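You operate a simulated robot arm through the tools that you are given. There is no shell and no other tool.

The job below is to be done with a simulated two-armed robot. You get a single attempt, and the scene is never put back.

Task
Try the ring gauge on the drum's stub, then fit the red spacer ring and set the counter to 1.
Fine: put the gauge back; the pallet stays at the stop.

The check looks at the end state, three seconds after you hand in, the way a careful person would. Anything else that was tipped, shoved, dropped, spilled or broken makes it a failure.

Robot
Two 7-joint arms with fingered hands on one trunk that stands fixed in place. Base frame: the origin is at the foot of the trunk, x ahead of it, y to its left, z up; the work surface is at about z = 0.888. Readings come in m, degrees, newtons and seconds.
The left shoulder is at [0.07, 0.157, 1.364], the right one opposite. With the tool pointing down near the work surface each hand reaches from about 0.1 to 0.88 m from the base axis, measured 20 degrees to its own side. Payload 5 kg a hand.
The TCP of each hand is the grasp point between the finger pads, 0.031 m short of the fingertips. In the tool frame z runs along the fingers and y along their closing line. Largest opening 0.156 m; the body of the gripper starts 0.088 m behind the TCP. The gripper is a hand of 4 fingers: y runs from the thumb to the fingers, the wrist lies at [0, 0, -0.249] in the tool frame, and closing takes about 1.5 s.
Orientation is that of the tool frame in the base frame, as a unit quaternion [x, y, z, w]. With the fingers straight down and closing along the base's y, the tool's x points along the base's -x, its y along +y and its z along -z.

Tools
- The arms move only by the tool apply_moves. It takes "left_series", "right_series" or both (then of equal length, played together; a hand with none holds still); each is a list that holds one entry, the list of rows, each a list of 7 numbers: the shift along the tool's x, y, z in m, then the turn, a rotation vector about the tool's x, y, z in degrees, then the finger opening in m, from 0 to 0.156. In form: [[[tx, ty, tz, rx, ry, rz, jaw], ...]]. A call has 1 to 20 rows; each row is the pose to reach, as a shift and turn from the pose commanded when the call began, along the tool's axes at that moment. A row lasts 0.2 s, in which the tool goes at most 0.05 m and 8.6 degrees; a call with a longer step from one row to the next is refused whole, and so is a gripper value outside its range. A pose out of reach is approached as far as the arm can. The call stops where the force on the tool passes 40 N (or 10 N more than at its start, if that is more) or the arm is blocked; 0.2 s more then pass. Each finger travels about 0.108 m/s and halts on what it meets, pressing with about 23 N; the grip force reading is that of the motor and also rises with nothing between the fingers. The clock runs only during rows and for 0.2 s after the last one: add rows that repeat a pose to give the fingers time. The reply holds the time, the measured pose of the TCP, the force on the tool along the base axes, the opening and the grip force, in the units named above and with some noise, with the torque about the TCP (base axes, N m) and any sound that the robot's microphone picked up.
- Cameras (640 x 400 px; columns grow to the right, rows downward): "scene" is now at [0.118, -0.0502, 1.5831]; the picture's right is [-0.59, -0.81, 0.00], its down [-0.55, 0.40, -0.74] and it looks along [0.60, -0.43, -0.67] (base axes); focal length 256 px, centre (320, 200). "left" rides on the left gripper at [-0.072, 0.002, -0.111] in its tool frame; the picture's right is [-0.02, -1.00, 0.00], its down [0.84, -0.02, -0.54] and it looks along [0.54, -0.01, 0.84] (tool axes); focal length 234 px, centre (320, 200). "right" rides on the right gripper at [0.072, 0.002, -0.111] in its tool frame; the picture's right is [-0.02, 1.00, 0.00], its down [-0.84, -0.02, -0.54] and it looks along [-0.54, -0.01, 0.84] (tool axes); focal length 234 px, centre (320, 200). There is no depth. A picture from a camera that has moved, and an enlarged one, comes with that camera's place and axes in the base frame and with its lens.
- get_image(camera): a new picture of that camera. The clock stands still meanwhile.
- slide_trunk(by): slides the trunk up (or, below 0, down) by that many m; the arms and the scene camera ride with it, the base frame stays. It gives what a move gives, with no picture.
- hand_shape(shape, hand): the hand has 4 fingers and takes this shape, open, in about a second: jaw (thumb against the fingers, like two jaws); tri (thumb and two fingers); tip (a fingertip pinch); poke (one finger out to press); point (the index stretched); flat (the hand flat); cup (the hand cupped); fist (a fist). The gripper value then closes the fingers along that shape, each until it touches; the sizes above hold for jaw. It gives what a move gives, with no picture.
- pan_tilt(pan, tilt): turns the head with the scene camera to pan (to the left, within 86 degrees either way) and tilt (down, from -29 to 69), counted from straight ahead of the robot. It gives what a move gives.
- enlarge(camera, box): a new picture of the part [left, top, right, bottom] of that camera's present view, enlarged. The clock stands still meanwhile.
- job_done(): hands the job in; it is judged then, once.

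Nothing tells you positions but the pictures and the camera data. Unless the task says otherwise, let go and move clear before handing in.

The tools are called after "Call:" as name(argument=value, ...) on one line, values as JSON. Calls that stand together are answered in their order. apply_moves: Moves the arms, as the interface text tells. Its arguments: {"type":"object","properties":{"left_series":{"type":"array","items":{"type":"array","items":{"type":"array","items":{"type":"number"}}}},"right_series":{"type":"array","items":{"type":"array","items":{"type":"array","items":{"type":"number"}}}}},"required":[]} The other tools are called the same way: slide_trunk (by) slides the trunk up or down; hand_shape (shape, hand) gives the hand a shape; pan_tilt (pan, tilt) turns the head that bears the scene camera; get_image (camera) takes a picture; enlarge (camera, box) takes an enlarged picture of a part of a camera's view; job_done () hands the job in.

At the start:

```text
clock: 0.0
left_eef_pos: [0.6074, 0.1048, 1.2432]
left_ee_rot: [0.0, 1.0, 0.0, 0.0]
left_wrist_force: [0.2, 0.3, -0.4]
left_torque: [0.0, 0.0, -0.01]
left_gripper_width: 0.1559
left_finger_force: 0.1
left_shape: jaw
right_eef_pos: [0.5025, -0.3904, 1.249]
right_ee_rot: [0.0, 1.0, 0.0, 0.0]
right_wrist_force: [-1.1, 0.3, 0.0]
right_torque: [-0.02, 0.0, 0.01]
right_gripper_width: 0.1559
right_finger_force: 0.0
right_shape: jaw
trunk travel left (down, up): [-0.75, 0.19]
head pan, tilt: [-35.9, 42.4]
```

scene: 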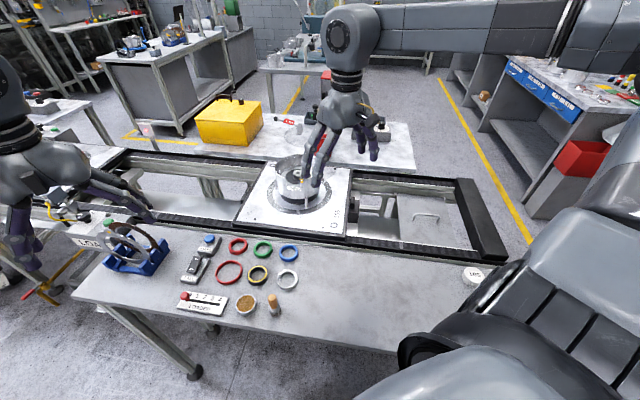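
right: 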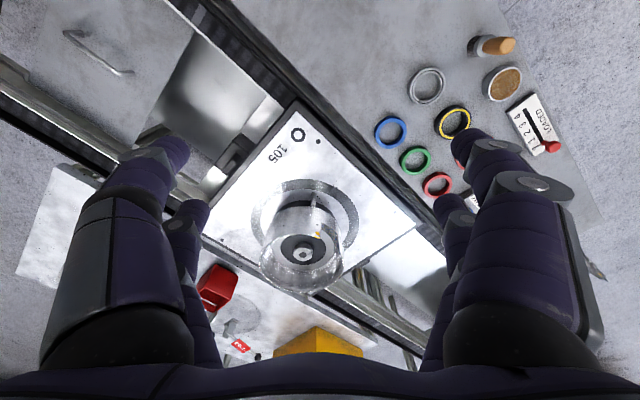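
left: 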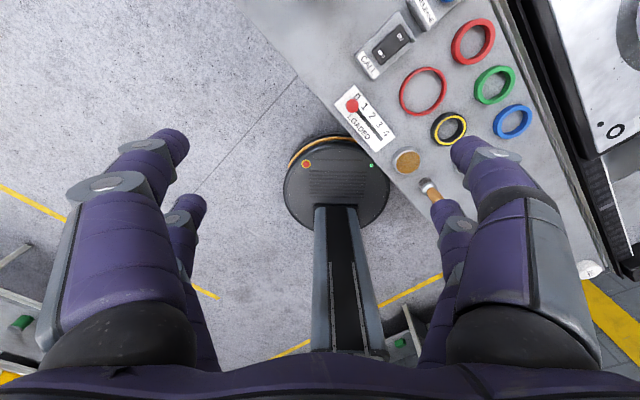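

I see a bench with coloured rings, a counter slider marked LOADED, and a pallet on a conveyor carrying a drum under what looks like a clear dome or cylinder. I'll zoom in on these before I move anything.

Call:
enlarge(camera="scene", box=[160, 220, 320, 320])

Call:
enlarge(camera="scene", box=[220, 140, 380, 240])

Call:
enlarge(camera="scene", box=[60, 200, 220, 300])

Call:
enlarge(camera="right", box=[220, 120, 420, 320])

Call:
enlarge(camera="left", box=[320, 0, 560, 220])

```text
4.00 times, centred on (240, 270) of scene
camera zoom: at [0.118, -0.0502, 1.5831], right [-0.59, -0.81, 0.0], down [-0.55, 0.4, -0.74], along [0.6, -0.43, -0.67], focal length 1023 px, centre (640, -80)
```

zoom: 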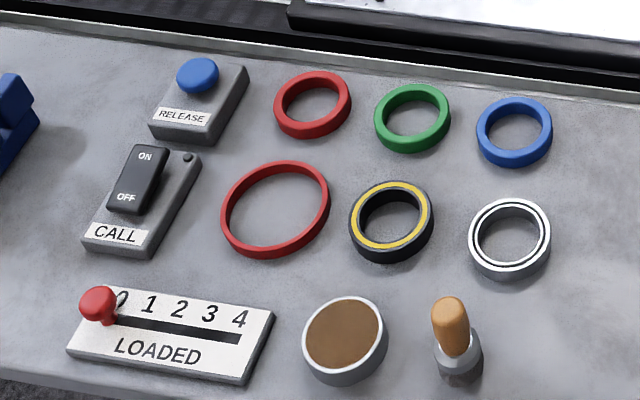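

```text
4.00 times, centred on (300, 190) of scene
camera zoom: at [0.118, -0.0502, 1.5831], right [-0.59, -0.81, 0.0], down [-0.55, 0.4, -0.74], along [0.6, -0.43, -0.67], focal length 1023 px, centre (400, 240)
```

zoom: 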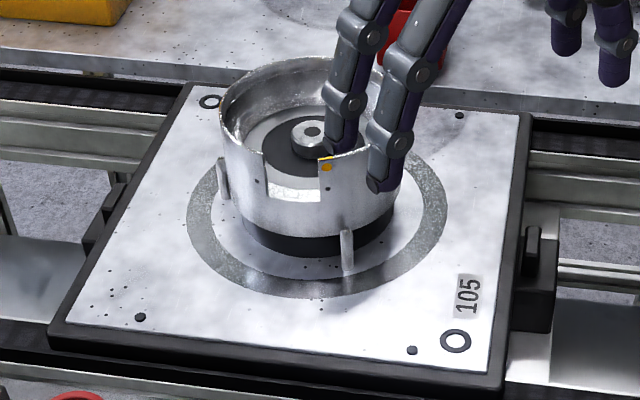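

```text
4.00 times, centred on (140, 250) of scene
camera zoom: at [0.118, -0.0502, 1.5831], right [-0.59, -0.81, 0.0], down [-0.55, 0.4, -0.74], along [0.6, -0.43, -0.67], focal length 1023 px, centre (1040, 0)
```

zoom: 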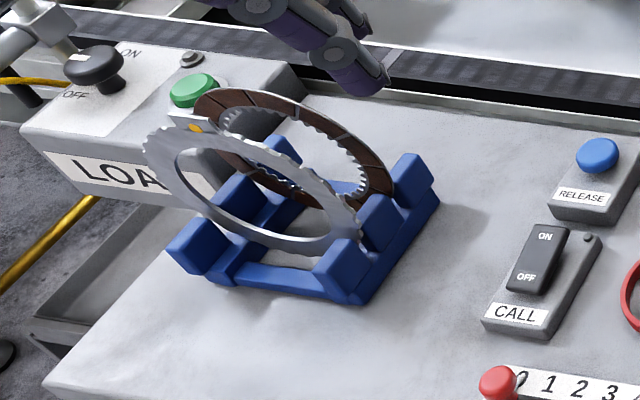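

```text
2.00 times, centred on (320, 220) of right
camera zoom: at [0.429, -0.387, 1.3609], right [0.02, 1.0, 0.0], down [0.84, -0.02, 0.54], along [0.54, -0.01, -0.84], focal length 468 px, centre (320, 160)
```

zoom: 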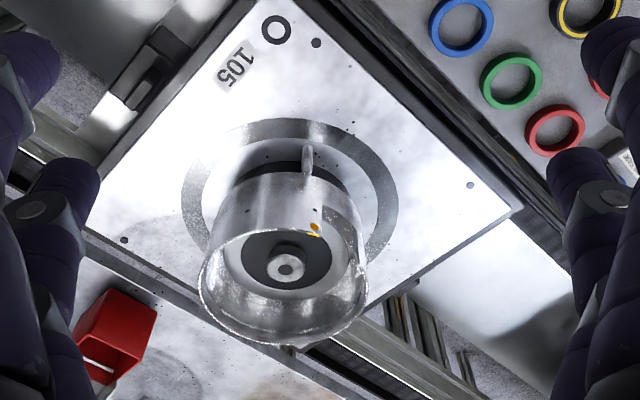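

```text
1.82 times, centred on (440, 110) of left
camera zoom: at [0.6802, 0.1072, 1.3542], right [0.02, -1.0, 0.0], down [-0.84, -0.02, 0.54], along [-0.54, -0.01, -0.84], focal length 426 px, centre (102, 364)
```

zoom: 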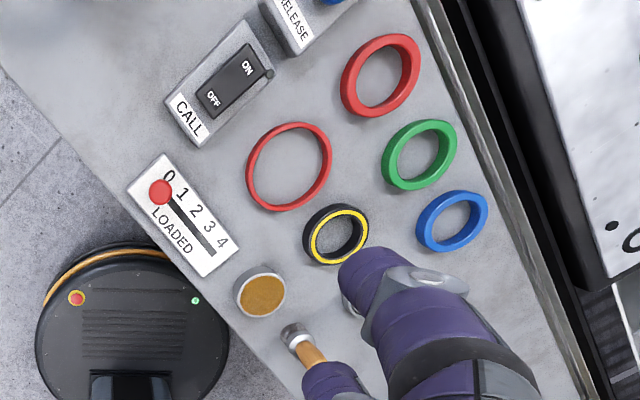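

The red, green and blue rings, a larger thin red ring, a black and yellow ring and a silver ring lie on the bench. The drum's stub is near [0.78, -0.43, 1.01]. I'll move the right hand to look into the drum from above.

Call:
apply_moves(right_series=[[[-0.035, -0.01, 0.0, 0, 0, 0, 0.156], [-0.075, -0.02, 0.0, 0, 0, 0, 0.156], [-0.115, -0.03, 0.0, 0, 0, 0, 0.156], [-0.15, -0.038, 0.01, 0, 0, 0, 0.156]]])

Call:
get_image(camera="right")

Call:
get_image(camera="scene")

```text
clock: 1.0
left_eef_pos: [0.6091, 0.1049, 1.2415]
left_ee_rot: [0.001, 1.0, 0.0, -0.001]
left_wrist_force: [0.6, 0.6, -0.4]
left_torque: [-0.02, 0.05, -0.01]
left_gripper_width: 0.1557
left_finger_force: 0.1
left_shape: jaw
right_eef_pos: [0.656, -0.4256, 1.2391]
right_ee_rot: [0.001, 1.0, -0.001, 0.0]
right_wrist_force: [1.0, -0.4, -1.0]
right_torque: [0.02, 0.05, 0.03]
right_gripper_width: 0.1557
right_finger_force: 0.0
right_shape: jaw
trunk travel left (down, up): [-0.75, 0.19]
head pan, tilt: [-35.9, 42.4]
```

```text
taken
camera right: at [0.5826, -0.4223, 1.3502], right [0.02, 1.0, 0.0], down [0.84, -0.02, 0.54], along [0.54, -0.01, -0.84], focal length 234 px, centre (320, 200)
```

right: 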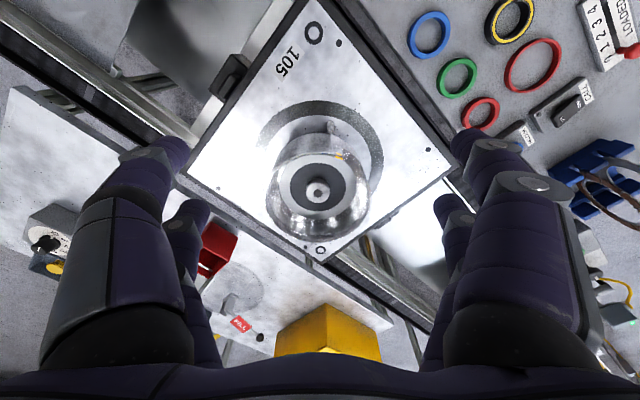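

```text
taken
camera scene: at [0.1208, -0.0498, 1.5828], right [-0.59, -0.81, 0.0], down [-0.55, 0.39, -0.74], along [0.6, -0.43, -0.68], focal length 256 px, centre (320, 200)
```

scene: 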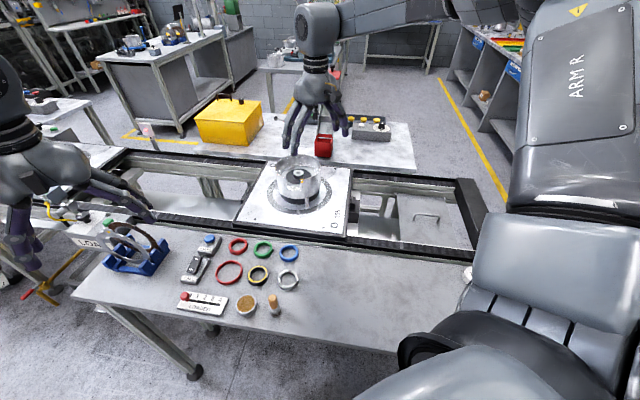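

Call:
enlarge(camera="scene", box=[260, 145, 340, 195])

Call:
enlarge(camera="right", box=[256, 90, 416, 270])

Call:
enlarge(camera="scene", box=[220, 230, 310, 300])

Call:
enlarge(camera="right", box=[400, 0, 560, 100])

Call:
enlarge(camera="scene", box=[260, 100, 420, 200])

```text
8.00 times, centred on (300, 170) of scene
camera zoom: at [0.1208, -0.0498, 1.5828], right [-0.59, -0.81, 0.0], down [-0.55, 0.39, -0.74], along [0.6, -0.43, -0.68], focal length 2045 px, centre (480, 440)
```

zoom: 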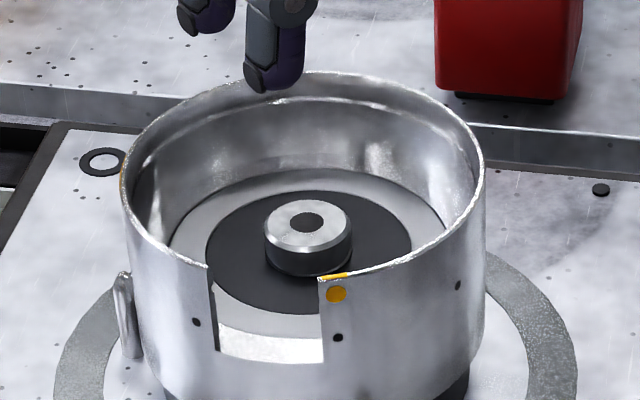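

```text
2.22 times, centred on (336, 180) of right
camera zoom: at [0.5826, -0.4223, 1.3502], right [0.02, 1.0, 0.0], down [0.84, -0.02, 0.54], along [0.54, -0.01, -0.84], focal length 520 px, centre (284, 244)
```

zoom: 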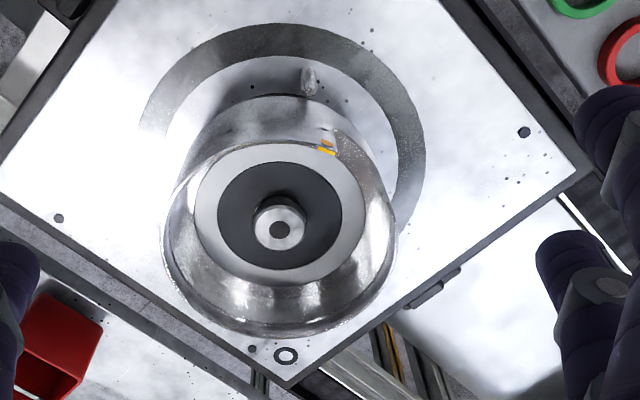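

```text
5.71 times, centred on (265, 265) of scene
camera zoom: at [0.1208, -0.0498, 1.5828], right [-0.59, -0.81, 0.0], down [-0.55, 0.39, -0.74], along [0.6, -0.43, -0.68], focal length 1461 px, centre (634, -171)
```

zoom: 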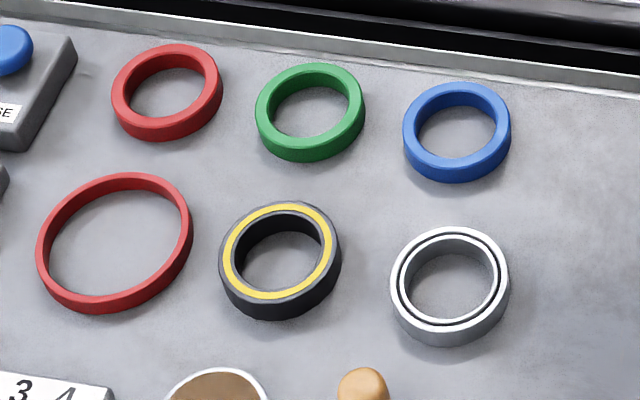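

```text
4.00 times, centred on (480, 50) of right
camera zoom: at [0.5826, -0.4223, 1.3502], right [0.02, 1.0, 0.0], down [0.84, -0.02, 0.54], along [0.54, -0.01, -0.84], focal length 937 px, centre (-320, 800)
```

zoom: 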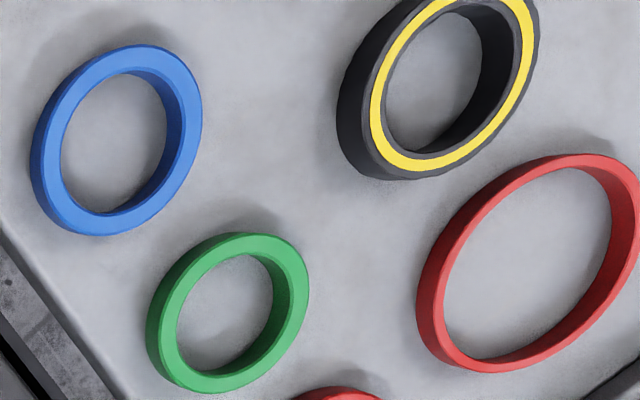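

```text
4.00 times, centred on (340, 150) of scene
camera zoom: at [0.1208, -0.0498, 1.5828], right [-0.59, -0.81, 0.0], down [-0.55, 0.39, -0.74], along [0.6, -0.43, -0.68], focal length 1023 px, centre (240, 400)
```

zoom: 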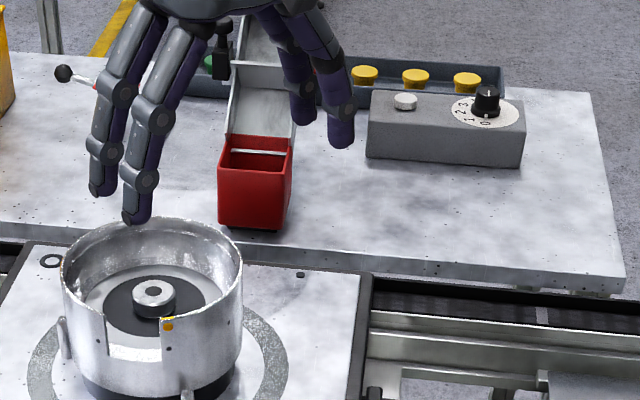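

The stub stands alone in the drum cup, well below the rim. Both the black and yellow ring and the silver ring could be the gauge, so I'll bring the right hand over for a closer look.

Call:
apply_moves(right_series=[[[0.03, 0.03, 0.0, 0, 0, 0, 0.156], [0.06, 0.06, 0.0, 0, 0, 0, 0.156], [0.09, 0.09, 0.01, 0, 0, 0, 0.156], [0.12, 0.12, 0.03, 0, 0, 0, 0.156], [0.15, 0.15, 0.05, 0, 0, 0, 0.156], [0.18, 0.18, 0.07, 0, 0, 0, 0.156], [0.21, 0.21, 0.09, 0, 0, 0, 0.156], [0.235, 0.235, 0.11, 0, 0, 0, 0.156], [0.241, 0.245, 0.13, 0, 0, 0, 0.156]]])

Call:
get_image(camera="right")

Call:
enlarge(camera="right", box=[240, 80, 400, 300])

```text
clock: 3.0
left_eef_pos: [0.6085, 0.1053, 1.2421]
left_ee_rot: [-0.001, 1.0, -0.001, 0.0]
left_wrist_force: [0.0, 0.8, 1.1]
left_torque: [-0.01, 0.06, -0.02]
left_gripper_width: 0.1557
left_finger_force: 0.1
left_shape: jaw
right_eef_pos: [0.4125, -0.1817, 1.1063]
right_ee_rot: [0.0, 1.0, 0.001, -0.001]
right_wrist_force: [0.3, 0.4, 0.4]
right_torque: [-0.06, 0.03, -0.01]
right_gripper_width: 0.1559
right_finger_force: 0.1
right_shape: jaw
trunk travel left (down, up): [-0.75, 0.19]
head pan, tilt: [-35.9, 42.4]
```

```text
taken
camera right: at [0.3386, -0.1801, 1.2196], right [0.02, 1.0, 0.0], down [0.84, -0.02, 0.54], along [0.54, -0.01, -0.84], focal length 234 px, centre (320, 200)
```

right: 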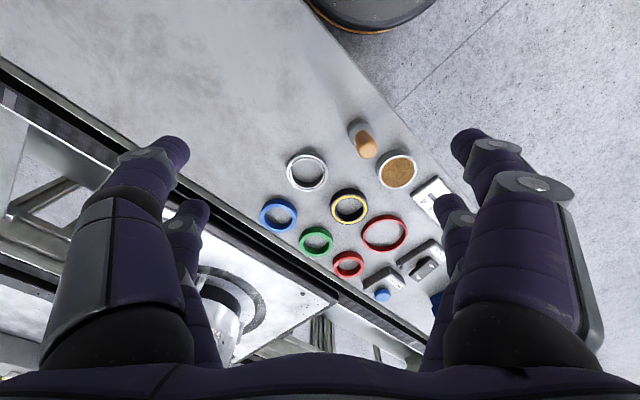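

```text
1.82 times, centred on (320, 190) of right
camera zoom: at [0.3386, -0.1801, 1.2196], right [0.02, 1.0, 0.0], down [0.84, -0.02, 0.54], along [0.54, -0.01, -0.84], focal length 426 px, centre (320, 218)
```

zoom: 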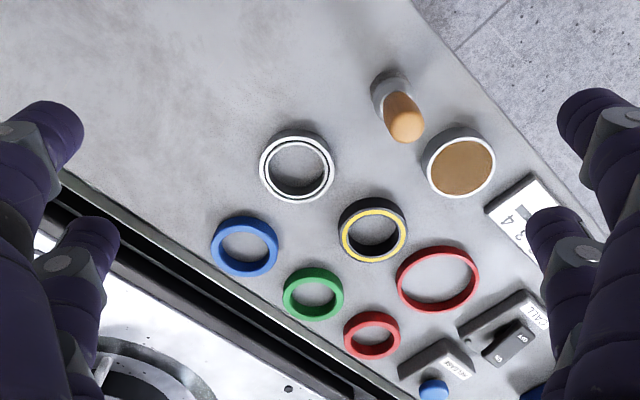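

The rings are in clear view now. I'll enlarge each candidate.

Call:
enlarge(camera="right", box=[280, 144, 336, 200])

Call:
enlarge(camera="right", box=[322, 180, 378, 236])

Call:
enlarge(camera="right", box=[320, 200, 420, 290])

Call:
enlarge(camera="right", box=[340, 115, 420, 195])

```text
7.14 times, centred on (308, 172) of right
camera zoom: at [0.3386, -0.1801, 1.2196], right [0.02, 1.0, 0.0], down [0.84, -0.02, 0.54], along [0.54, -0.01, -0.84], focal length 1673 px, centre (406, 400)
```

zoom: 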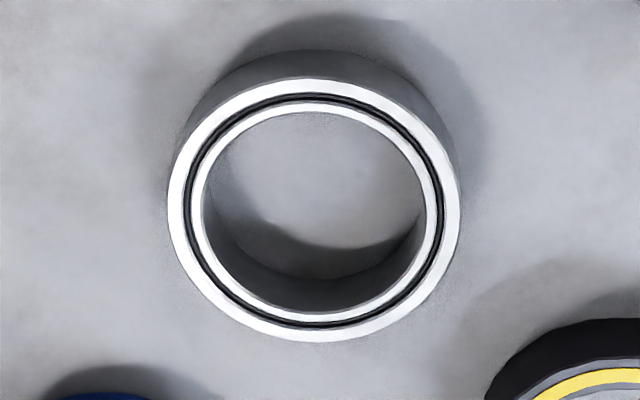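

```text
7.14 times, centred on (350, 208) of right
camera zoom: at [0.3386, -0.1801, 1.2196], right [0.02, 1.0, 0.0], down [0.84, -0.02, 0.54], along [0.54, -0.01, -0.84], focal length 1673 px, centre (106, 143)
```

zoom: 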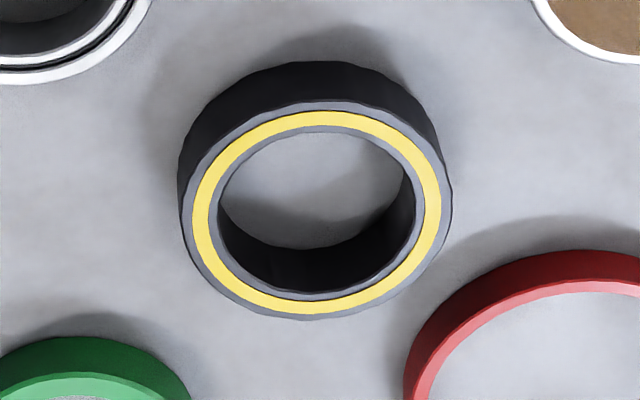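

```text
4.44 times, centred on (370, 245) of right
camera zoom: at [0.3386, -0.1801, 1.2196], right [0.02, 1.0, 0.0], down [0.84, -0.02, 0.54], along [0.54, -0.01, -0.84], focal length 1041 px, centre (98, 0)
```

zoom: 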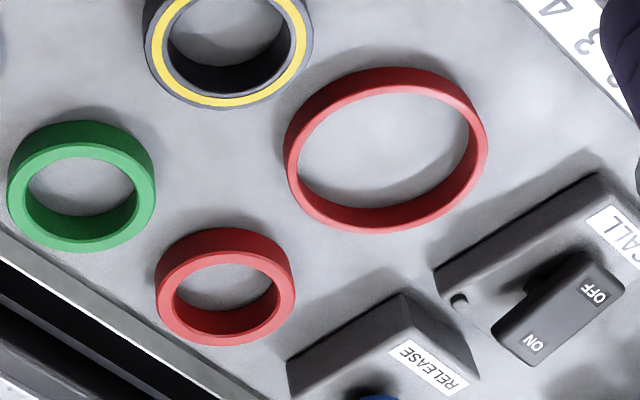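

```text
5.00 times, centred on (380, 155) of right
camera zoom: at [0.3386, -0.1801, 1.2196], right [0.02, 1.0, 0.0], down [0.84, -0.02, 0.54], along [0.54, -0.01, -0.84], focal length 1171 px, centre (20, 425)
```

zoom: 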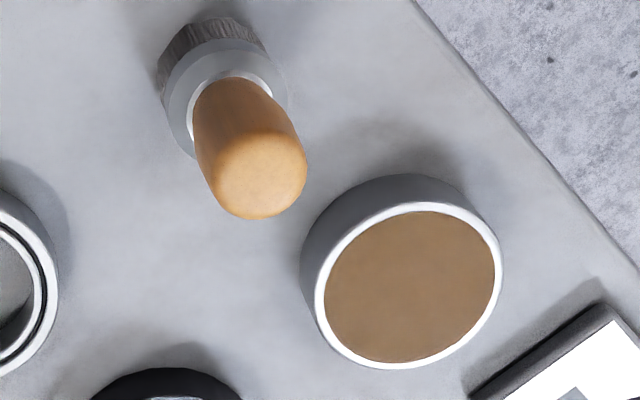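

The silver ring looks like a two-race bearing, and the black ring with the yellow face band looks like a gauge. I'll check the texture at higher magnification before I choose.

Call:
enlarge(camera="right", box=[326, 186, 356, 206])

Call:
enlarge(camera="right", box=[284, 148, 314, 168])

Call:
enlarge(camera="scene", box=[248, 260, 278, 290])

Call:
enlarge(camera="scene", box=[272, 264, 302, 294])

Call:
enlarge(camera="scene", box=[280, 155, 320, 185])

Call:
enlarge(camera="left", box=[420, 100, 480, 150])

```text
16.00 times, centred on (341, 196) of right
camera zoom: at [0.3386, -0.1801, 1.2196], right [0.02, 1.0, 0.0], down [0.84, -0.02, 0.54], along [0.54, -0.01, -0.84], focal length 3747 px, centre (-16, 264)
```

zoom: 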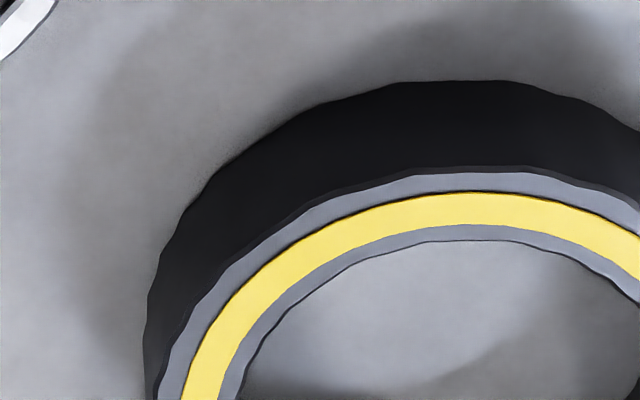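

```text
16.00 times, centred on (299, 158) of right
camera zoom: at [0.3386, -0.1801, 1.2196], right [0.02, 1.0, 0.0], down [0.84, -0.02, 0.54], along [0.54, -0.01, -0.84], focal length 3747 px, centre (656, 872)
```

zoom: 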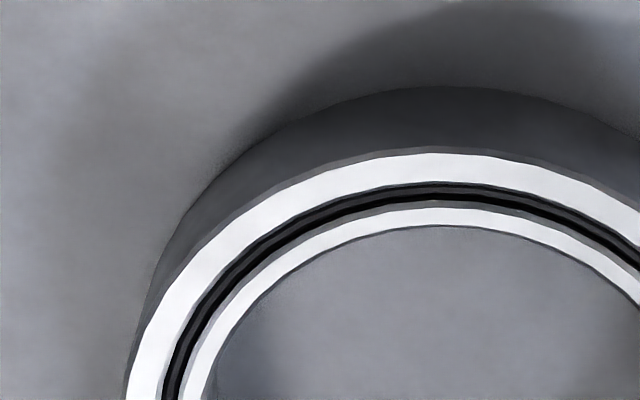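

```text
13.33 times, centred on (263, 275) of scene
camera zoom: at [0.1194, -0.05, 1.583], right [-0.59, -0.81, 0.0], down [-0.55, 0.4, -0.74], along [0.6, -0.43, -0.68], focal length 3409 px, centre (1080, -800)
```

zoom: 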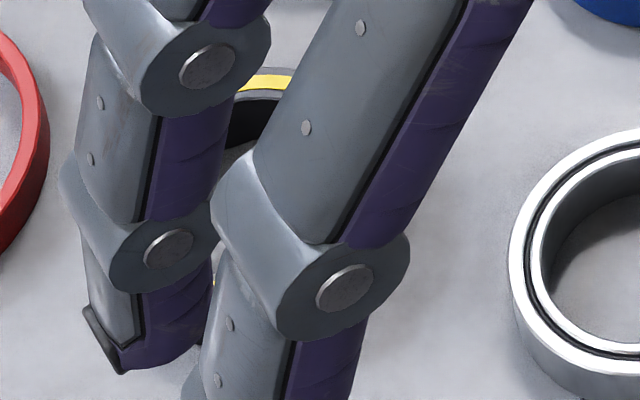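

```text
13.33 times, centred on (287, 279) of scene
camera zoom: at [0.1194, -0.05, 1.583], right [-0.59, -0.81, 0.0], down [-0.55, 0.4, -0.74], along [0.6, -0.43, -0.68], focal length 3409 px, centre (760, -853)
```

zoom: 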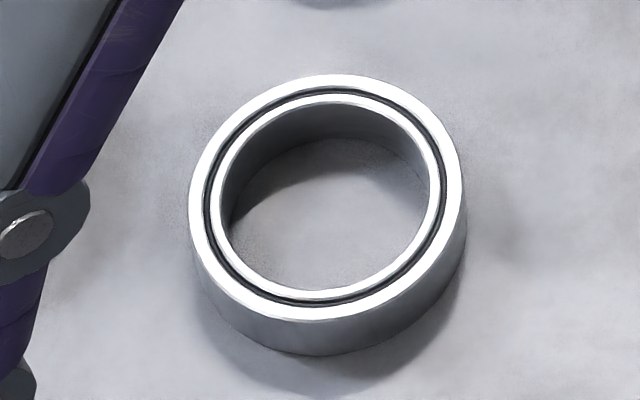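

```text
13.33 times, centred on (300, 170) of scene
camera zoom: at [0.1194, -0.05, 1.583], right [-0.59, -0.81, 0.0], down [-0.55, 0.4, -0.74], along [0.6, -0.43, -0.68], focal length 3409 px, centre (587, 600)
```

zoom: 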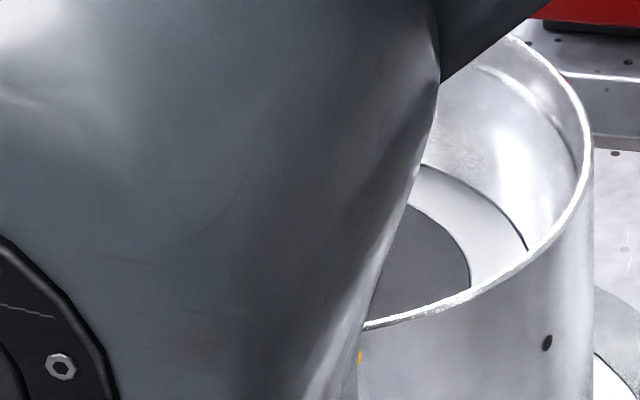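

```text
8.00 times, centred on (450, 125) of left
camera zoom: at [0.6814, 0.1073, 1.3535], right [0.02, -1.0, 0.0], down [-0.84, -0.02, 0.55], along [-0.55, -0.01, -0.84], focal length 1873 px, centre (-720, 800)
```

zoom: 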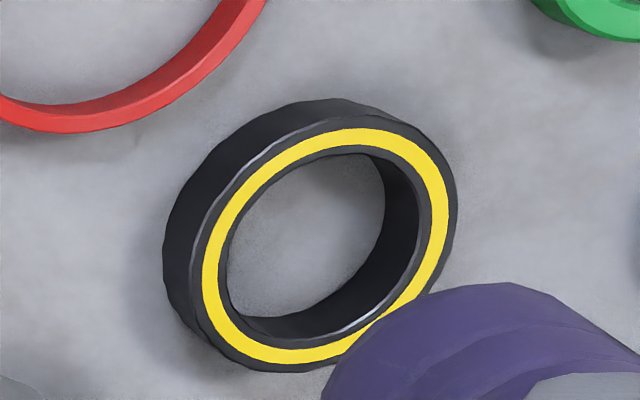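

Neither ring has any lettering. I'll look around the rest of the station for labels that could settle it.

Call:
pan_tilt(pan=10, tilt=40)

Call:
get_image(camera="scene")

Call:
get_image(camera="left")

Call:
pan_tilt(pan=-60, tilt=35)

Call:
get_image(camera="scene")

```text
clock: 4.1
left_eef_pos: [0.6085, 0.1049, 1.2424]
left_ee_rot: [0.001, 1.0, 0.0, -0.001]
left_wrist_force: [0.3, 0.1, -0.2]
left_torque: [0.0, -0.01, 0.02]
left_gripper_width: 0.1559
left_finger_force: 0.0
left_shape: jaw
right_eef_pos: [0.4122, -0.1832, 1.1087]
right_ee_rot: [0.0, 1.0, 0.0, 0.0]
right_wrist_force: [-0.2, 0.4, 0.9]
right_torque: [-0.01, 0.02, -0.02]
right_gripper_width: 0.1558
right_finger_force: 0.0
right_shape: jaw
trunk travel left (down, up): [-0.75, 0.19]
head pan, tilt: [10.0, 40.0]
```

```text
taken
camera scene: at [0.1345, 0.0136, 1.5866], right [0.17, -0.98, 0.0], down [-0.63, -0.11, -0.77], along [0.75, 0.13, -0.64], focal length 256 px, centre (320, 200)
```

scene: 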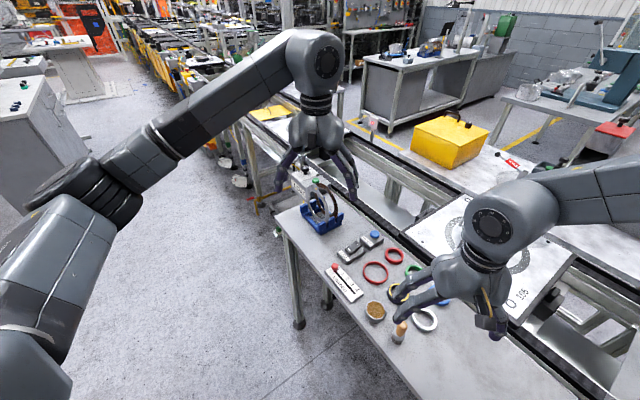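

```text
taken
camera left: at [0.6804, 0.1074, 1.3541], right [0.02, -1.0, 0.0], down [-0.84, -0.02, 0.54], along [-0.54, -0.01, -0.84], focal length 234 px, centre (320, 200)
```

left: 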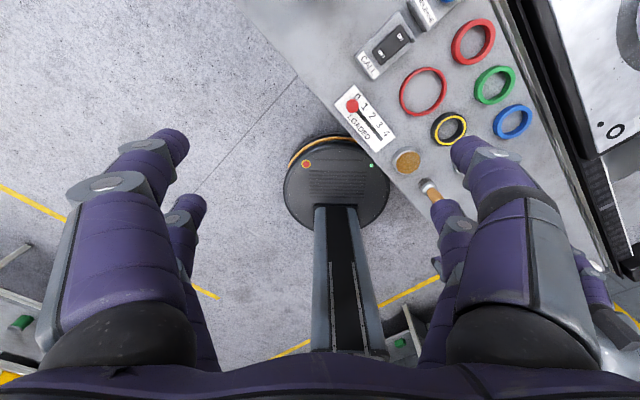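

```text
clock: 5.5
left_eef_pos: [0.6076, 0.1052, 1.2423]
left_ee_rot: [0.0, 1.0, -0.001, 0.0]
left_wrist_force: [0.4, -0.1, 0.0]
left_torque: [0.04, 0.02, 0.05]
left_gripper_width: 0.1559
left_finger_force: 0.1
left_shape: jaw
right_eef_pos: [0.4111, -0.1826, 1.109]
right_ee_rot: [0.0, 1.0, -0.001, 0.0]
right_wrist_force: [-0.4, -0.4, 0.1]
right_torque: [-0.01, 0.01, 0.02]
right_gripper_width: 0.1557
right_finger_force: 0.2
right_shape: jaw
trunk travel left (down, up): [-0.75, 0.19]
head pan, tilt: [-60.0, 35.0]
```

```text
taken
camera scene: at [0.0946, -0.0774, 1.5942], right [-0.87, -0.5, 0.0], down [-0.29, 0.5, -0.82], along [0.41, -0.71, -0.57], focal length 256 px, centre (320, 200)
```

scene: 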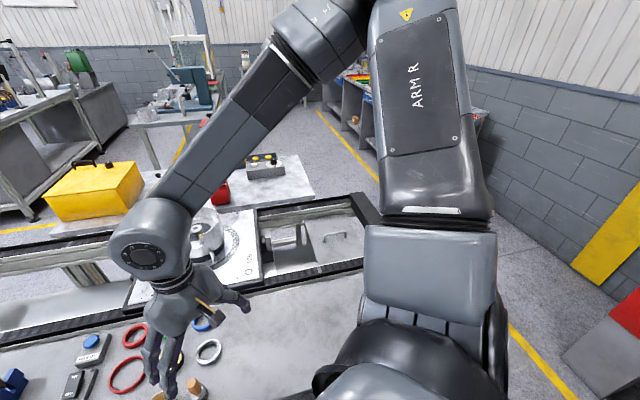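

There are no labels, but a bearing would have two steel races with a dark seal gap, so I take the black and yellow ring to be the gauge. Its neighbours are close, so I'll try a narrower hand shape and see how it looks.

Call:
hand_shape(hand="right", shape="tip")

Call:
pan_tilt(pan=-30, tilt=50)

Call:
get_image(camera="scene")

Call:
get_image(camera="right")

```text
clock: 6.4
left_eef_pos: [0.608, 0.1052, 1.2422]
left_ee_rot: [0.0, 1.0, 0.001, 0.0]
left_wrist_force: [0.0, 0.6, -0.1]
left_torque: [0.02, 0.0, 0.01]
left_gripper_width: 0.156
left_finger_force: 0.0
left_shape: jaw
right_eef_pos: [0.4128, -0.1822, 1.1082]
right_ee_rot: [0.0, 1.0, 0.0, -0.001]
right_wrist_force: [-0.5, -0.9, 0.3]
right_torque: [-0.02, 0.01, 0.01]
right_gripper_width: 0.1556
right_finger_force: 0.1
right_shape: tip
trunk travel left (down, up): [-0.75, 0.19]
head pan, tilt: [-60.0, 35.0]
```

```text
clock: 7.4
left_eef_pos: [0.6078, 0.1051, 1.2417]
left_ee_rot: [0.0, 1.0, 0.0, 0.0]
left_wrist_force: [0.1, 0.1, -0.2]
left_torque: [-0.02, -0.02, 0.02]
left_gripper_width: 0.1556
left_finger_force: 0.0
left_shape: jaw
right_eef_pos: [0.4125, -0.1836, 1.1087]
right_ee_rot: [0.0, 1.0, 0.0, 0.0]
right_wrist_force: [0.1, -1.3, -0.1]
right_torque: [-0.03, -0.01, 0.0]
right_gripper_width: 0.1558
right_finger_force: 0.0
right_shape: tip
trunk travel left (down, up): [-0.75, 0.19]
head pan, tilt: [-30.0, 50.0]
```

```text
taken
camera scene: at [0.1171, -0.0398, 1.5725], right [-0.5, -0.87, 0.0], down [-0.66, 0.38, -0.64], along [0.56, -0.32, -0.77], focal length 256 px, centre (320, 200)
```

scene: 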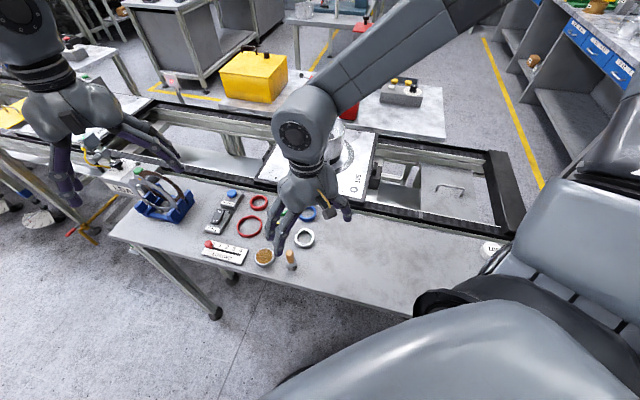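

```text
taken
camera right: at [0.3378, -0.1804, 1.2203], right [0.02, 1.0, 0.0], down [0.84, -0.02, 0.54], along [0.54, -0.01, -0.84], focal length 234 px, centre (320, 200)
```

right: 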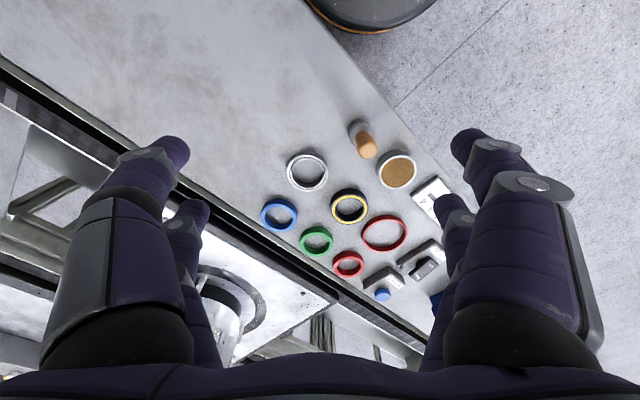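

The open tip shape looks the same as jaw. I'll close it partway in free air to see how it differs.

Call:
apply_moves(right_series=[[[0, 0, 0, 0, 0, 0, 0.07], [0, 0, 0, 0, 0, 0, 0.07], [0, 0, 0, 0, 0, 0, 0.07], [0, 0, 0, 0, 0, 0, 0.07], [0, 0, 0, 0, 0, 0, 0.07]]])

Call:
get_image(camera="right")

Call:
enlarge(camera="scene", box=[240, 150, 370, 270])

```text
clock: 8.6
left_eef_pos: [0.6073, 0.105, 1.2429]
left_ee_rot: [0.0, 1.0, 0.001, 0.0]
left_wrist_force: [-0.5, -0.8, 0.5]
left_torque: [0.0, 0.04, -0.01]
left_gripper_width: 0.1557
left_finger_force: 0.0
left_shape: jaw
right_eef_pos: [0.4119, -0.1832, 1.1095]
right_ee_rot: [0.0, 1.0, -0.001, 0.0]
right_wrist_force: [0.3, 0.6, 0.6]
right_torque: [-0.01, -0.01, -0.02]
right_gripper_width: 0.0707
right_finger_force: 0.1
right_shape: tip
trunk travel left (down, up): [-0.75, 0.19]
head pan, tilt: [-30.0, 50.0]
```

```text
taken
camera right: at [0.3378, -0.1803, 1.2202], right [0.02, 1.0, 0.0], down [0.84, -0.02, 0.54], along [0.54, -0.01, -0.84], focal length 234 px, centre (320, 200)
```

right: 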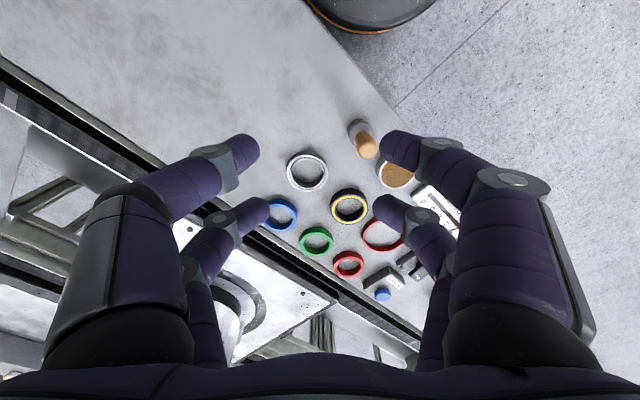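

```text
3.33 times, centred on (305, 210) of scene
camera zoom: at [0.1171, -0.0397, 1.5725], right [-0.5, -0.87, 0.0], down [-0.66, 0.38, -0.64], along [0.56, -0.32, -0.77], focal length 852 px, centre (370, 167)
```

zoom: 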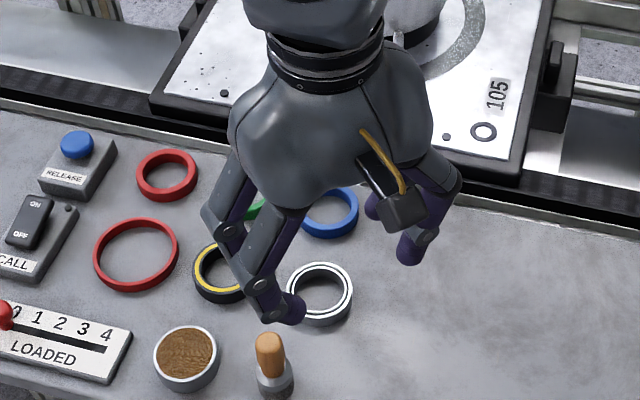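

Tip still uses all four digits. I'll check tri.

Call:
hand_shape(hand="right", shape="tri")

Call:
get_image(camera="right")

Call:
apply_moves(right_series=[[[0, 0, 0, 0, 0, 0, 0.07], [0, 0, 0, 0, 0, 0, 0.07], [0, 0, 0, 0, 0, 0, 0.07], [0, 0, 0, 0, 0, 0, 0.07], [0, 0, 0, 0, 0, 0, 0.07]]])

Call:
get_image(camera="right")

Call:
enlarge(camera="scene", box=[240, 150, 370, 270])

```text
clock: 9.5
left_eef_pos: [0.6082, 0.1043, 1.2429]
left_ee_rot: [0.0, 1.0, 0.0, 0.001]
left_wrist_force: [0.6, 0.1, 0.2]
left_torque: [0.03, 0.04, 0.01]
left_gripper_width: 0.1558
left_finger_force: 0.1
left_shape: jaw
right_eef_pos: [0.4122, -0.1834, 1.109]
right_ee_rot: [0.0, 1.0, 0.0, 0.0]
right_wrist_force: [-0.1, 0.1, 0.4]
right_torque: [0.01, 0.02, -0.01]
right_gripper_width: 0.1558
right_finger_force: 0.0
right_shape: tri
trunk travel left (down, up): [-0.75, 0.19]
head pan, tilt: [-30.0, 50.0]
```

```text
taken
camera right: at [0.3378, -0.1803, 1.2202], right [0.02, 1.0, 0.0], down [0.84, -0.02, 0.54], along [0.54, -0.01, -0.84], focal length 234 px, centre (320, 200)
```

right: 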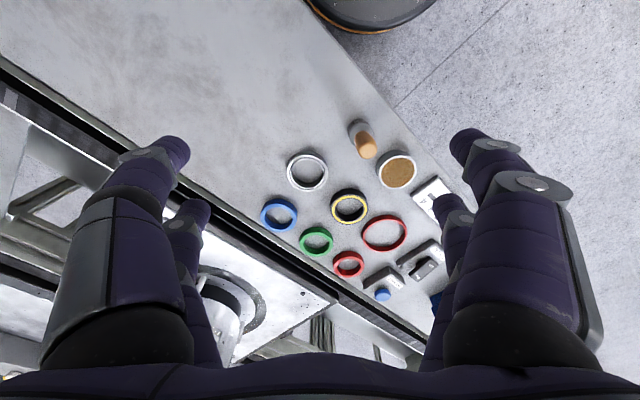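

```text
clock: 10.7
left_eef_pos: [0.6079, 0.105, 1.2432]
left_ee_rot: [0.0, 1.0, 0.001, 0.0]
left_wrist_force: [-0.6, -0.2, 0.3]
left_torque: [-0.03, -0.02, -0.05]
left_gripper_width: 0.156
left_finger_force: 0.1
left_shape: jaw
right_eef_pos: [0.4119, -0.1824, 1.11]
right_ee_rot: [0.001, 1.0, -0.001, 0.0]
right_wrist_force: [0.2, 0.5, 0.0]
right_torque: [0.02, 0.01, 0.01]
right_gripper_width: 0.0703
right_finger_force: 0.1
right_shape: tri
trunk travel left (down, up): [-0.75, 0.19]
head pan, tilt: [-30.0, 50.0]
```

```text
taken
camera right: at [0.3378, -0.1803, 1.2202], right [0.02, 1.0, 0.0], down [0.84, -0.02, 0.54], along [0.54, -0.01, -0.84], focal length 234 px, centre (320, 200)
```

right: 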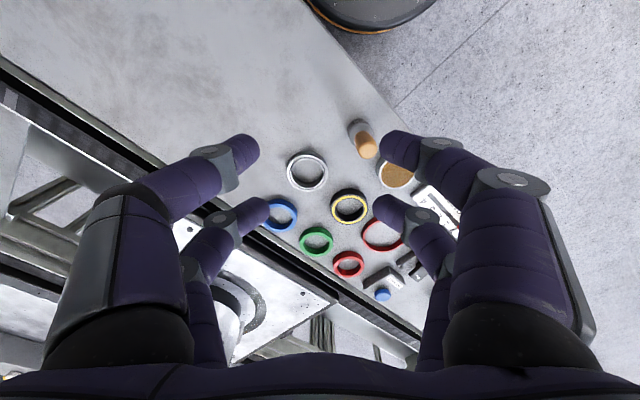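

```text
3.33 times, centred on (305, 210) of scene
camera zoom: at [0.1172, -0.0396, 1.5725], right [-0.5, -0.87, 0.0], down [-0.66, 0.38, -0.64], along [0.56, -0.32, -0.77], focal length 852 px, centre (370, 167)
```

zoom: 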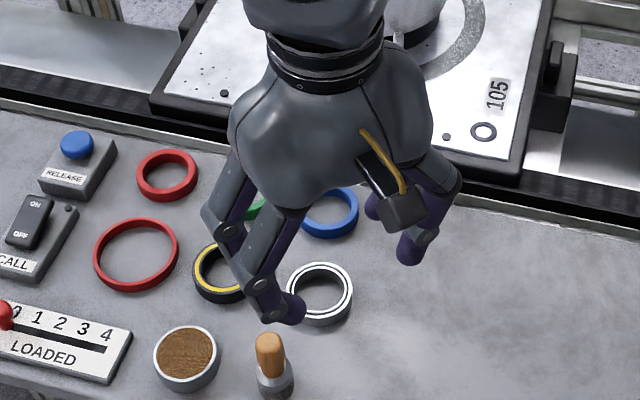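

Tri looks the same as well. I'll look at poke, which could also be useful for the counter slider.

Call:
hand_shape(hand="right", shape="poke")

Call:
get_image(camera="right")

Call:
enlarge(camera="scene", box=[240, 150, 370, 270])

Call:
hand_shape(hand="right", shape="tri")

Call:
apply_moves(right_series=[[[0, 0, 0, 0, 0, 0, 0.0], [0, 0, 0, 0, 0, 0, 0.0], [0, 0, 0, 0, 0, 0, 0.0], [0, 0, 0, 0, 0, 0, 0.0], [0, 0, 0, 0, 0, 0, 0.0], [0, 0, 0, 0, 0, 0, 0.0], [0, 0, 0, 0, 0, 0, 0.0], [0, 0, 0, 0, 0, 0, 0.0]]])

Call:
get_image(camera="right")

```text
clock: 11.6
left_eef_pos: [0.6091, 0.1056, 1.2425]
left_ee_rot: [0.0, 1.0, 0.001, 0.0]
left_wrist_force: [0.4, 0.1, 0.4]
left_torque: [-0.02, -0.03, -0.01]
left_gripper_width: 0.156
left_finger_force: 0.0
left_shape: jaw
right_eef_pos: [0.4119, -0.1836, 1.1086]
right_ee_rot: [0.0, 1.0, 0.0, 0.0]
right_wrist_force: [0.0, 0.7, -0.6]
right_torque: [-0.01, 0.05, 0.0]
right_gripper_width: 0.0
right_finger_force: 0.1
right_shape: poke
trunk travel left (down, up): [-0.75, 0.19]
head pan, tilt: [-30.0, 50.0]
```

```text
taken
camera right: at [0.3378, -0.1803, 1.2202], right [0.02, 1.0, 0.0], down [0.84, -0.02, 0.54], along [0.54, -0.01, -0.84], focal length 234 px, centre (320, 200)
```

right: 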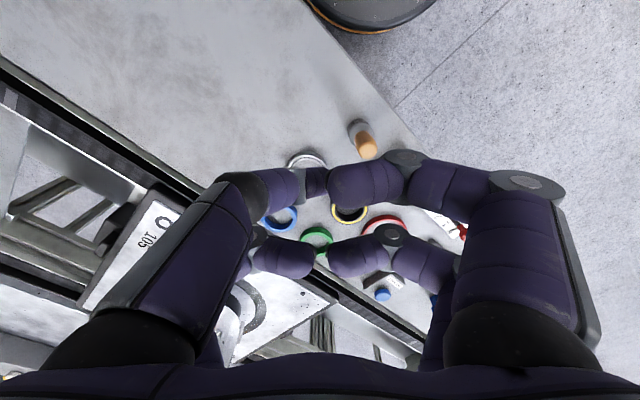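

```text
3.33 times, centred on (305, 210) of scene
camera zoom: at [0.1172, -0.0397, 1.5725], right [-0.5, -0.87, 0.0], down [-0.66, 0.38, -0.64], along [0.56, -0.32, -0.77], focal length 852 px, centre (370, 167)
```

zoom: 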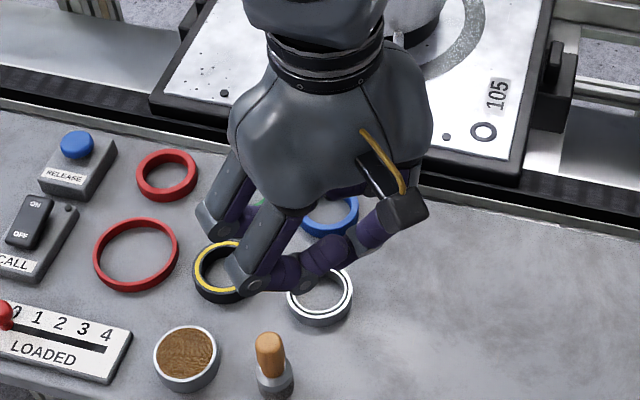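

```text
clock: 12.5
left_eef_pos: [0.6078, 0.105, 1.2439]
left_ee_rot: [0.0, 1.0, 0.0, 0.0]
left_wrist_force: [0.8, -0.8, -0.2]
left_torque: [0.01, 0.0, -0.01]
left_gripper_width: 0.1561
left_finger_force: 0.0
left_shape: jaw
right_eef_pos: [0.4127, -0.1821, 1.1084]
right_ee_rot: [0.001, 1.0, 0.0, 0.0]
right_wrist_force: [-0.2, 0.4, 0.6]
right_torque: [0.01, 0.03, -0.01]
right_gripper_width: 0.1562
right_finger_force: 0.0
right_shape: tri
trunk travel left (down, up): [-0.75, 0.19]
head pan, tilt: [-30.0, 50.0]
```

```text
clock: 14.3
left_eef_pos: [0.6083, 0.1052, 1.243]
left_ee_rot: [0.0, 1.0, 0.0, -0.001]
left_wrist_force: [-0.7, -0.6, 0.2]
left_torque: [-0.01, 0.01, -0.01]
left_gripper_width: 0.1559
left_finger_force: 0.1
left_shape: jaw
right_eef_pos: [0.4124, -0.1823, 1.1086]
right_ee_rot: [0.001, 1.0, 0.0, 0.0]
right_wrist_force: [0.0, 0.2, -1.1]
right_torque: [-0.03, 0.0, 0.0]
right_gripper_width: 0.0
right_finger_force: 22.8
right_shape: tri
trunk travel left (down, up): [-0.75, 0.19]
head pan, tilt: [-30.0, 50.0]
```

```text
taken
camera right: at [0.3378, -0.1803, 1.2202], right [0.02, 1.0, 0.0], down [0.84, -0.02, 0.54], along [0.54, -0.01, -0.84], focal length 234 px, centre (320, 200)
```

right: 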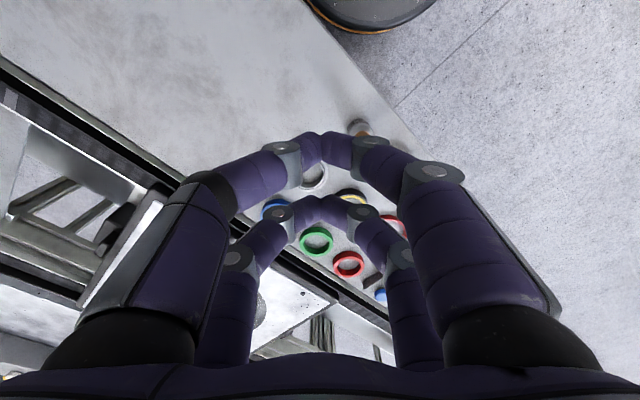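

The shapes all look alike: two digits on each side, about ±0.02 m apart. I'll go back to jaw and hover over the black and yellow ring, turned 6° so the digits fit between its neighbours, to refine its position.

Call:
hand_shape(hand="right", shape="jaw")

Call:
apply_moves(right_series=[[[-0.04, 0.01, 0.0, 0, 0, -2, 0.156], [-0.08, 0.02, 0.0, 0, 0, -4, 0.156], [-0.12, 0.035, 0.02, 0, 0, -6, 0.156], [-0.1465, 0.042, 0.04, 0, 0, -6, 0.156], [-0.1465, 0.042, 0.058, 0, 0, -6, 0.12], [-0.1465, 0.042, 0.058, 0, 0, -6, 0.12]]])

Call:
get_image(camera="right")

Call:
enlarge(camera="right", box=[200, 75, 440, 225])

```text
clock: 15.2
left_eef_pos: [0.6078, 0.1047, 1.2425]
left_ee_rot: [0.0, 1.0, 0.0, 0.0]
left_wrist_force: [0.2, -0.4, -0.4]
left_torque: [-0.01, 0.01, 0.03]
left_gripper_width: 0.1556
left_finger_force: 0.0
left_shape: jaw
right_eef_pos: [0.4126, -0.1823, 1.1092]
right_ee_rot: [0.0, 1.0, 0.0, 0.0]
right_wrist_force: [-0.5, -0.6, 1.1]
right_torque: [0.01, -0.02, -0.01]
right_gripper_width: 0.156
right_finger_force: 0.1
right_shape: jaw
trunk travel left (down, up): [-0.75, 0.19]
head pan, tilt: [-30.0, 50.0]
```

```text
clock: 16.6
left_eef_pos: [0.6076, 0.1052, 1.2423]
left_ee_rot: [0.0, 1.0, 0.0, 0.0]
left_wrist_force: [0.1, 0.3, 0.7]
left_torque: [-0.02, -0.02, 0.02]
left_gripper_width: 0.1558
left_finger_force: 0.0
left_shape: jaw
right_eef_pos: [0.5583, -0.1394, 1.0502]
right_ee_rot: [-0.052, 0.999, 0.0, 0.0]
right_wrist_force: [-0.1, 0.7, -0.7]
right_torque: [0.01, -0.03, 0.01]
right_gripper_width: 0.1204
right_finger_force: 0.1
right_shape: jaw
trunk travel left (down, up): [-0.75, 0.19]
head pan, tilt: [-30.0, 50.0]
```

```text
taken
camera right: at [0.4839, -0.1455, 1.1623], right [-0.08, 1.0, 0.0], down [0.84, 0.07, 0.54], along [0.54, 0.04, -0.84], focal length 234 px, centre (320, 200)
```

right: 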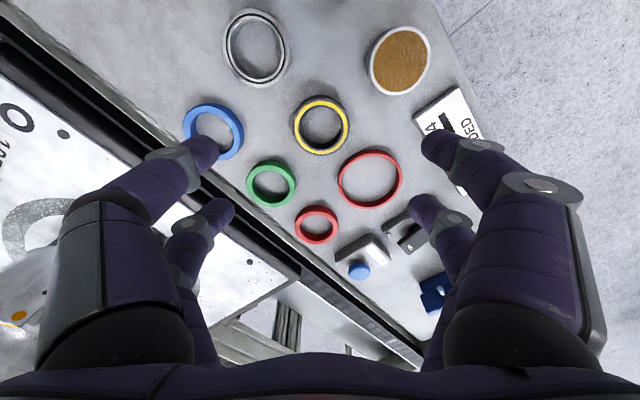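

```text
2.67 times, centred on (320, 150) of right
camera zoom: at [0.4839, -0.1455, 1.1623], right [-0.08, 1.0, 0.0], down [0.84, 0.07, 0.54], along [0.54, 0.04, -0.84], focal length 624 px, centre (320, 333)
```

zoom: 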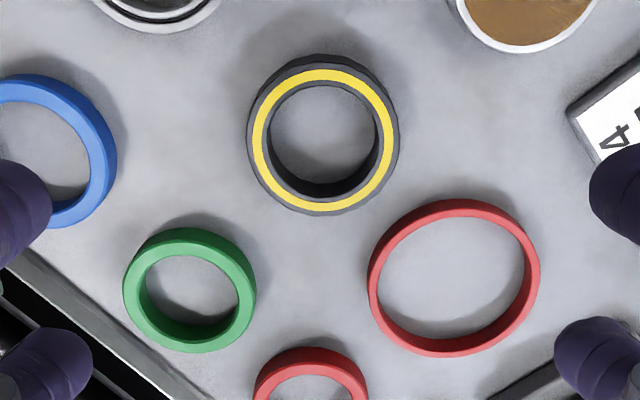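

The gauge is at about [0.555, -0.138]. Turning the hand to 20° total gives good finger clearance, so I'll do that, narrow the opening, go partway down and check.

Call:
apply_moves(right_series=[[[0.0028, 0.002, 0.0, 0, 0, -7, 0.1], [0.0028, 0.002, 0.0, 0, 0, -14, 0.085], [0.0028, 0.002, 0.03, 0, 0, -14, 0.085], [0.0028, 0.002, 0.06, 0, 0, -14, 0.085], [0.0028, 0.002, 0.06, 0, 0, -14, 0.085]]])

Call:
get_image(camera="right")

Call:
get_image(camera="scene")

```text
clock: 17.8
left_eef_pos: [0.6076, 0.1072, 1.243]
left_ee_rot: [0.0, 1.0, -0.001, 0.001]
left_wrist_force: [-0.5, -0.4, -0.2]
left_torque: [-0.02, -0.04, 0.03]
left_gripper_width: 0.1559
left_finger_force: 0.1
left_shape: jaw
right_eef_pos: [0.5542, -0.1387, 0.991]
right_ee_rot: [-0.173, 0.985, -0.001, 0.001]
right_wrist_force: [0.0, 0.4, 0.5]
right_torque: [-0.03, -0.03, 0.03]
right_gripper_width: 0.0856
right_finger_force: 0.0
right_shape: jaw
trunk travel left (down, up): [-0.75, 0.19]
head pan, tilt: [-30.0, 50.0]
```

```text
taken
camera right: at [0.4836, -0.1606, 1.1031], right [-0.32, 0.95, 0.0], down [0.79, 0.27, 0.55], along [0.52, 0.17, -0.84], focal length 234 px, centre (320, 200)
```

right: 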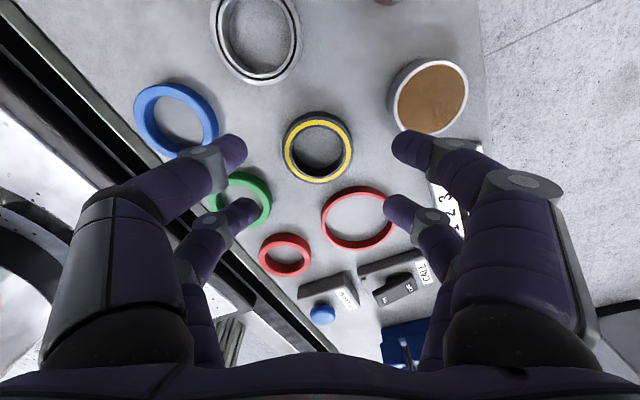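

```text
taken
camera scene: at [0.1162, -0.0393, 1.5726], right [-0.5, -0.87, 0.0], down [-0.66, 0.38, -0.64], along [0.56, -0.32, -0.77], focal length 256 px, centre (320, 200)
```

scene: 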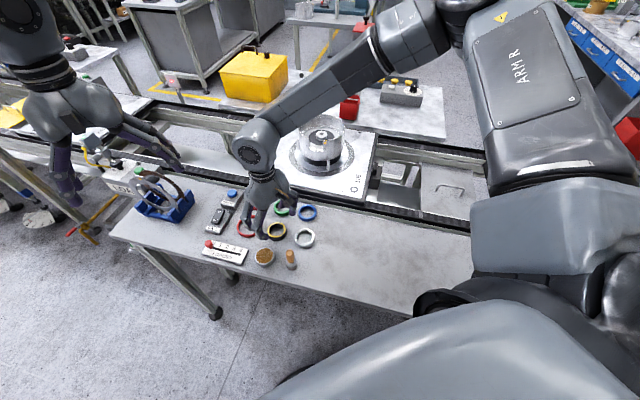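

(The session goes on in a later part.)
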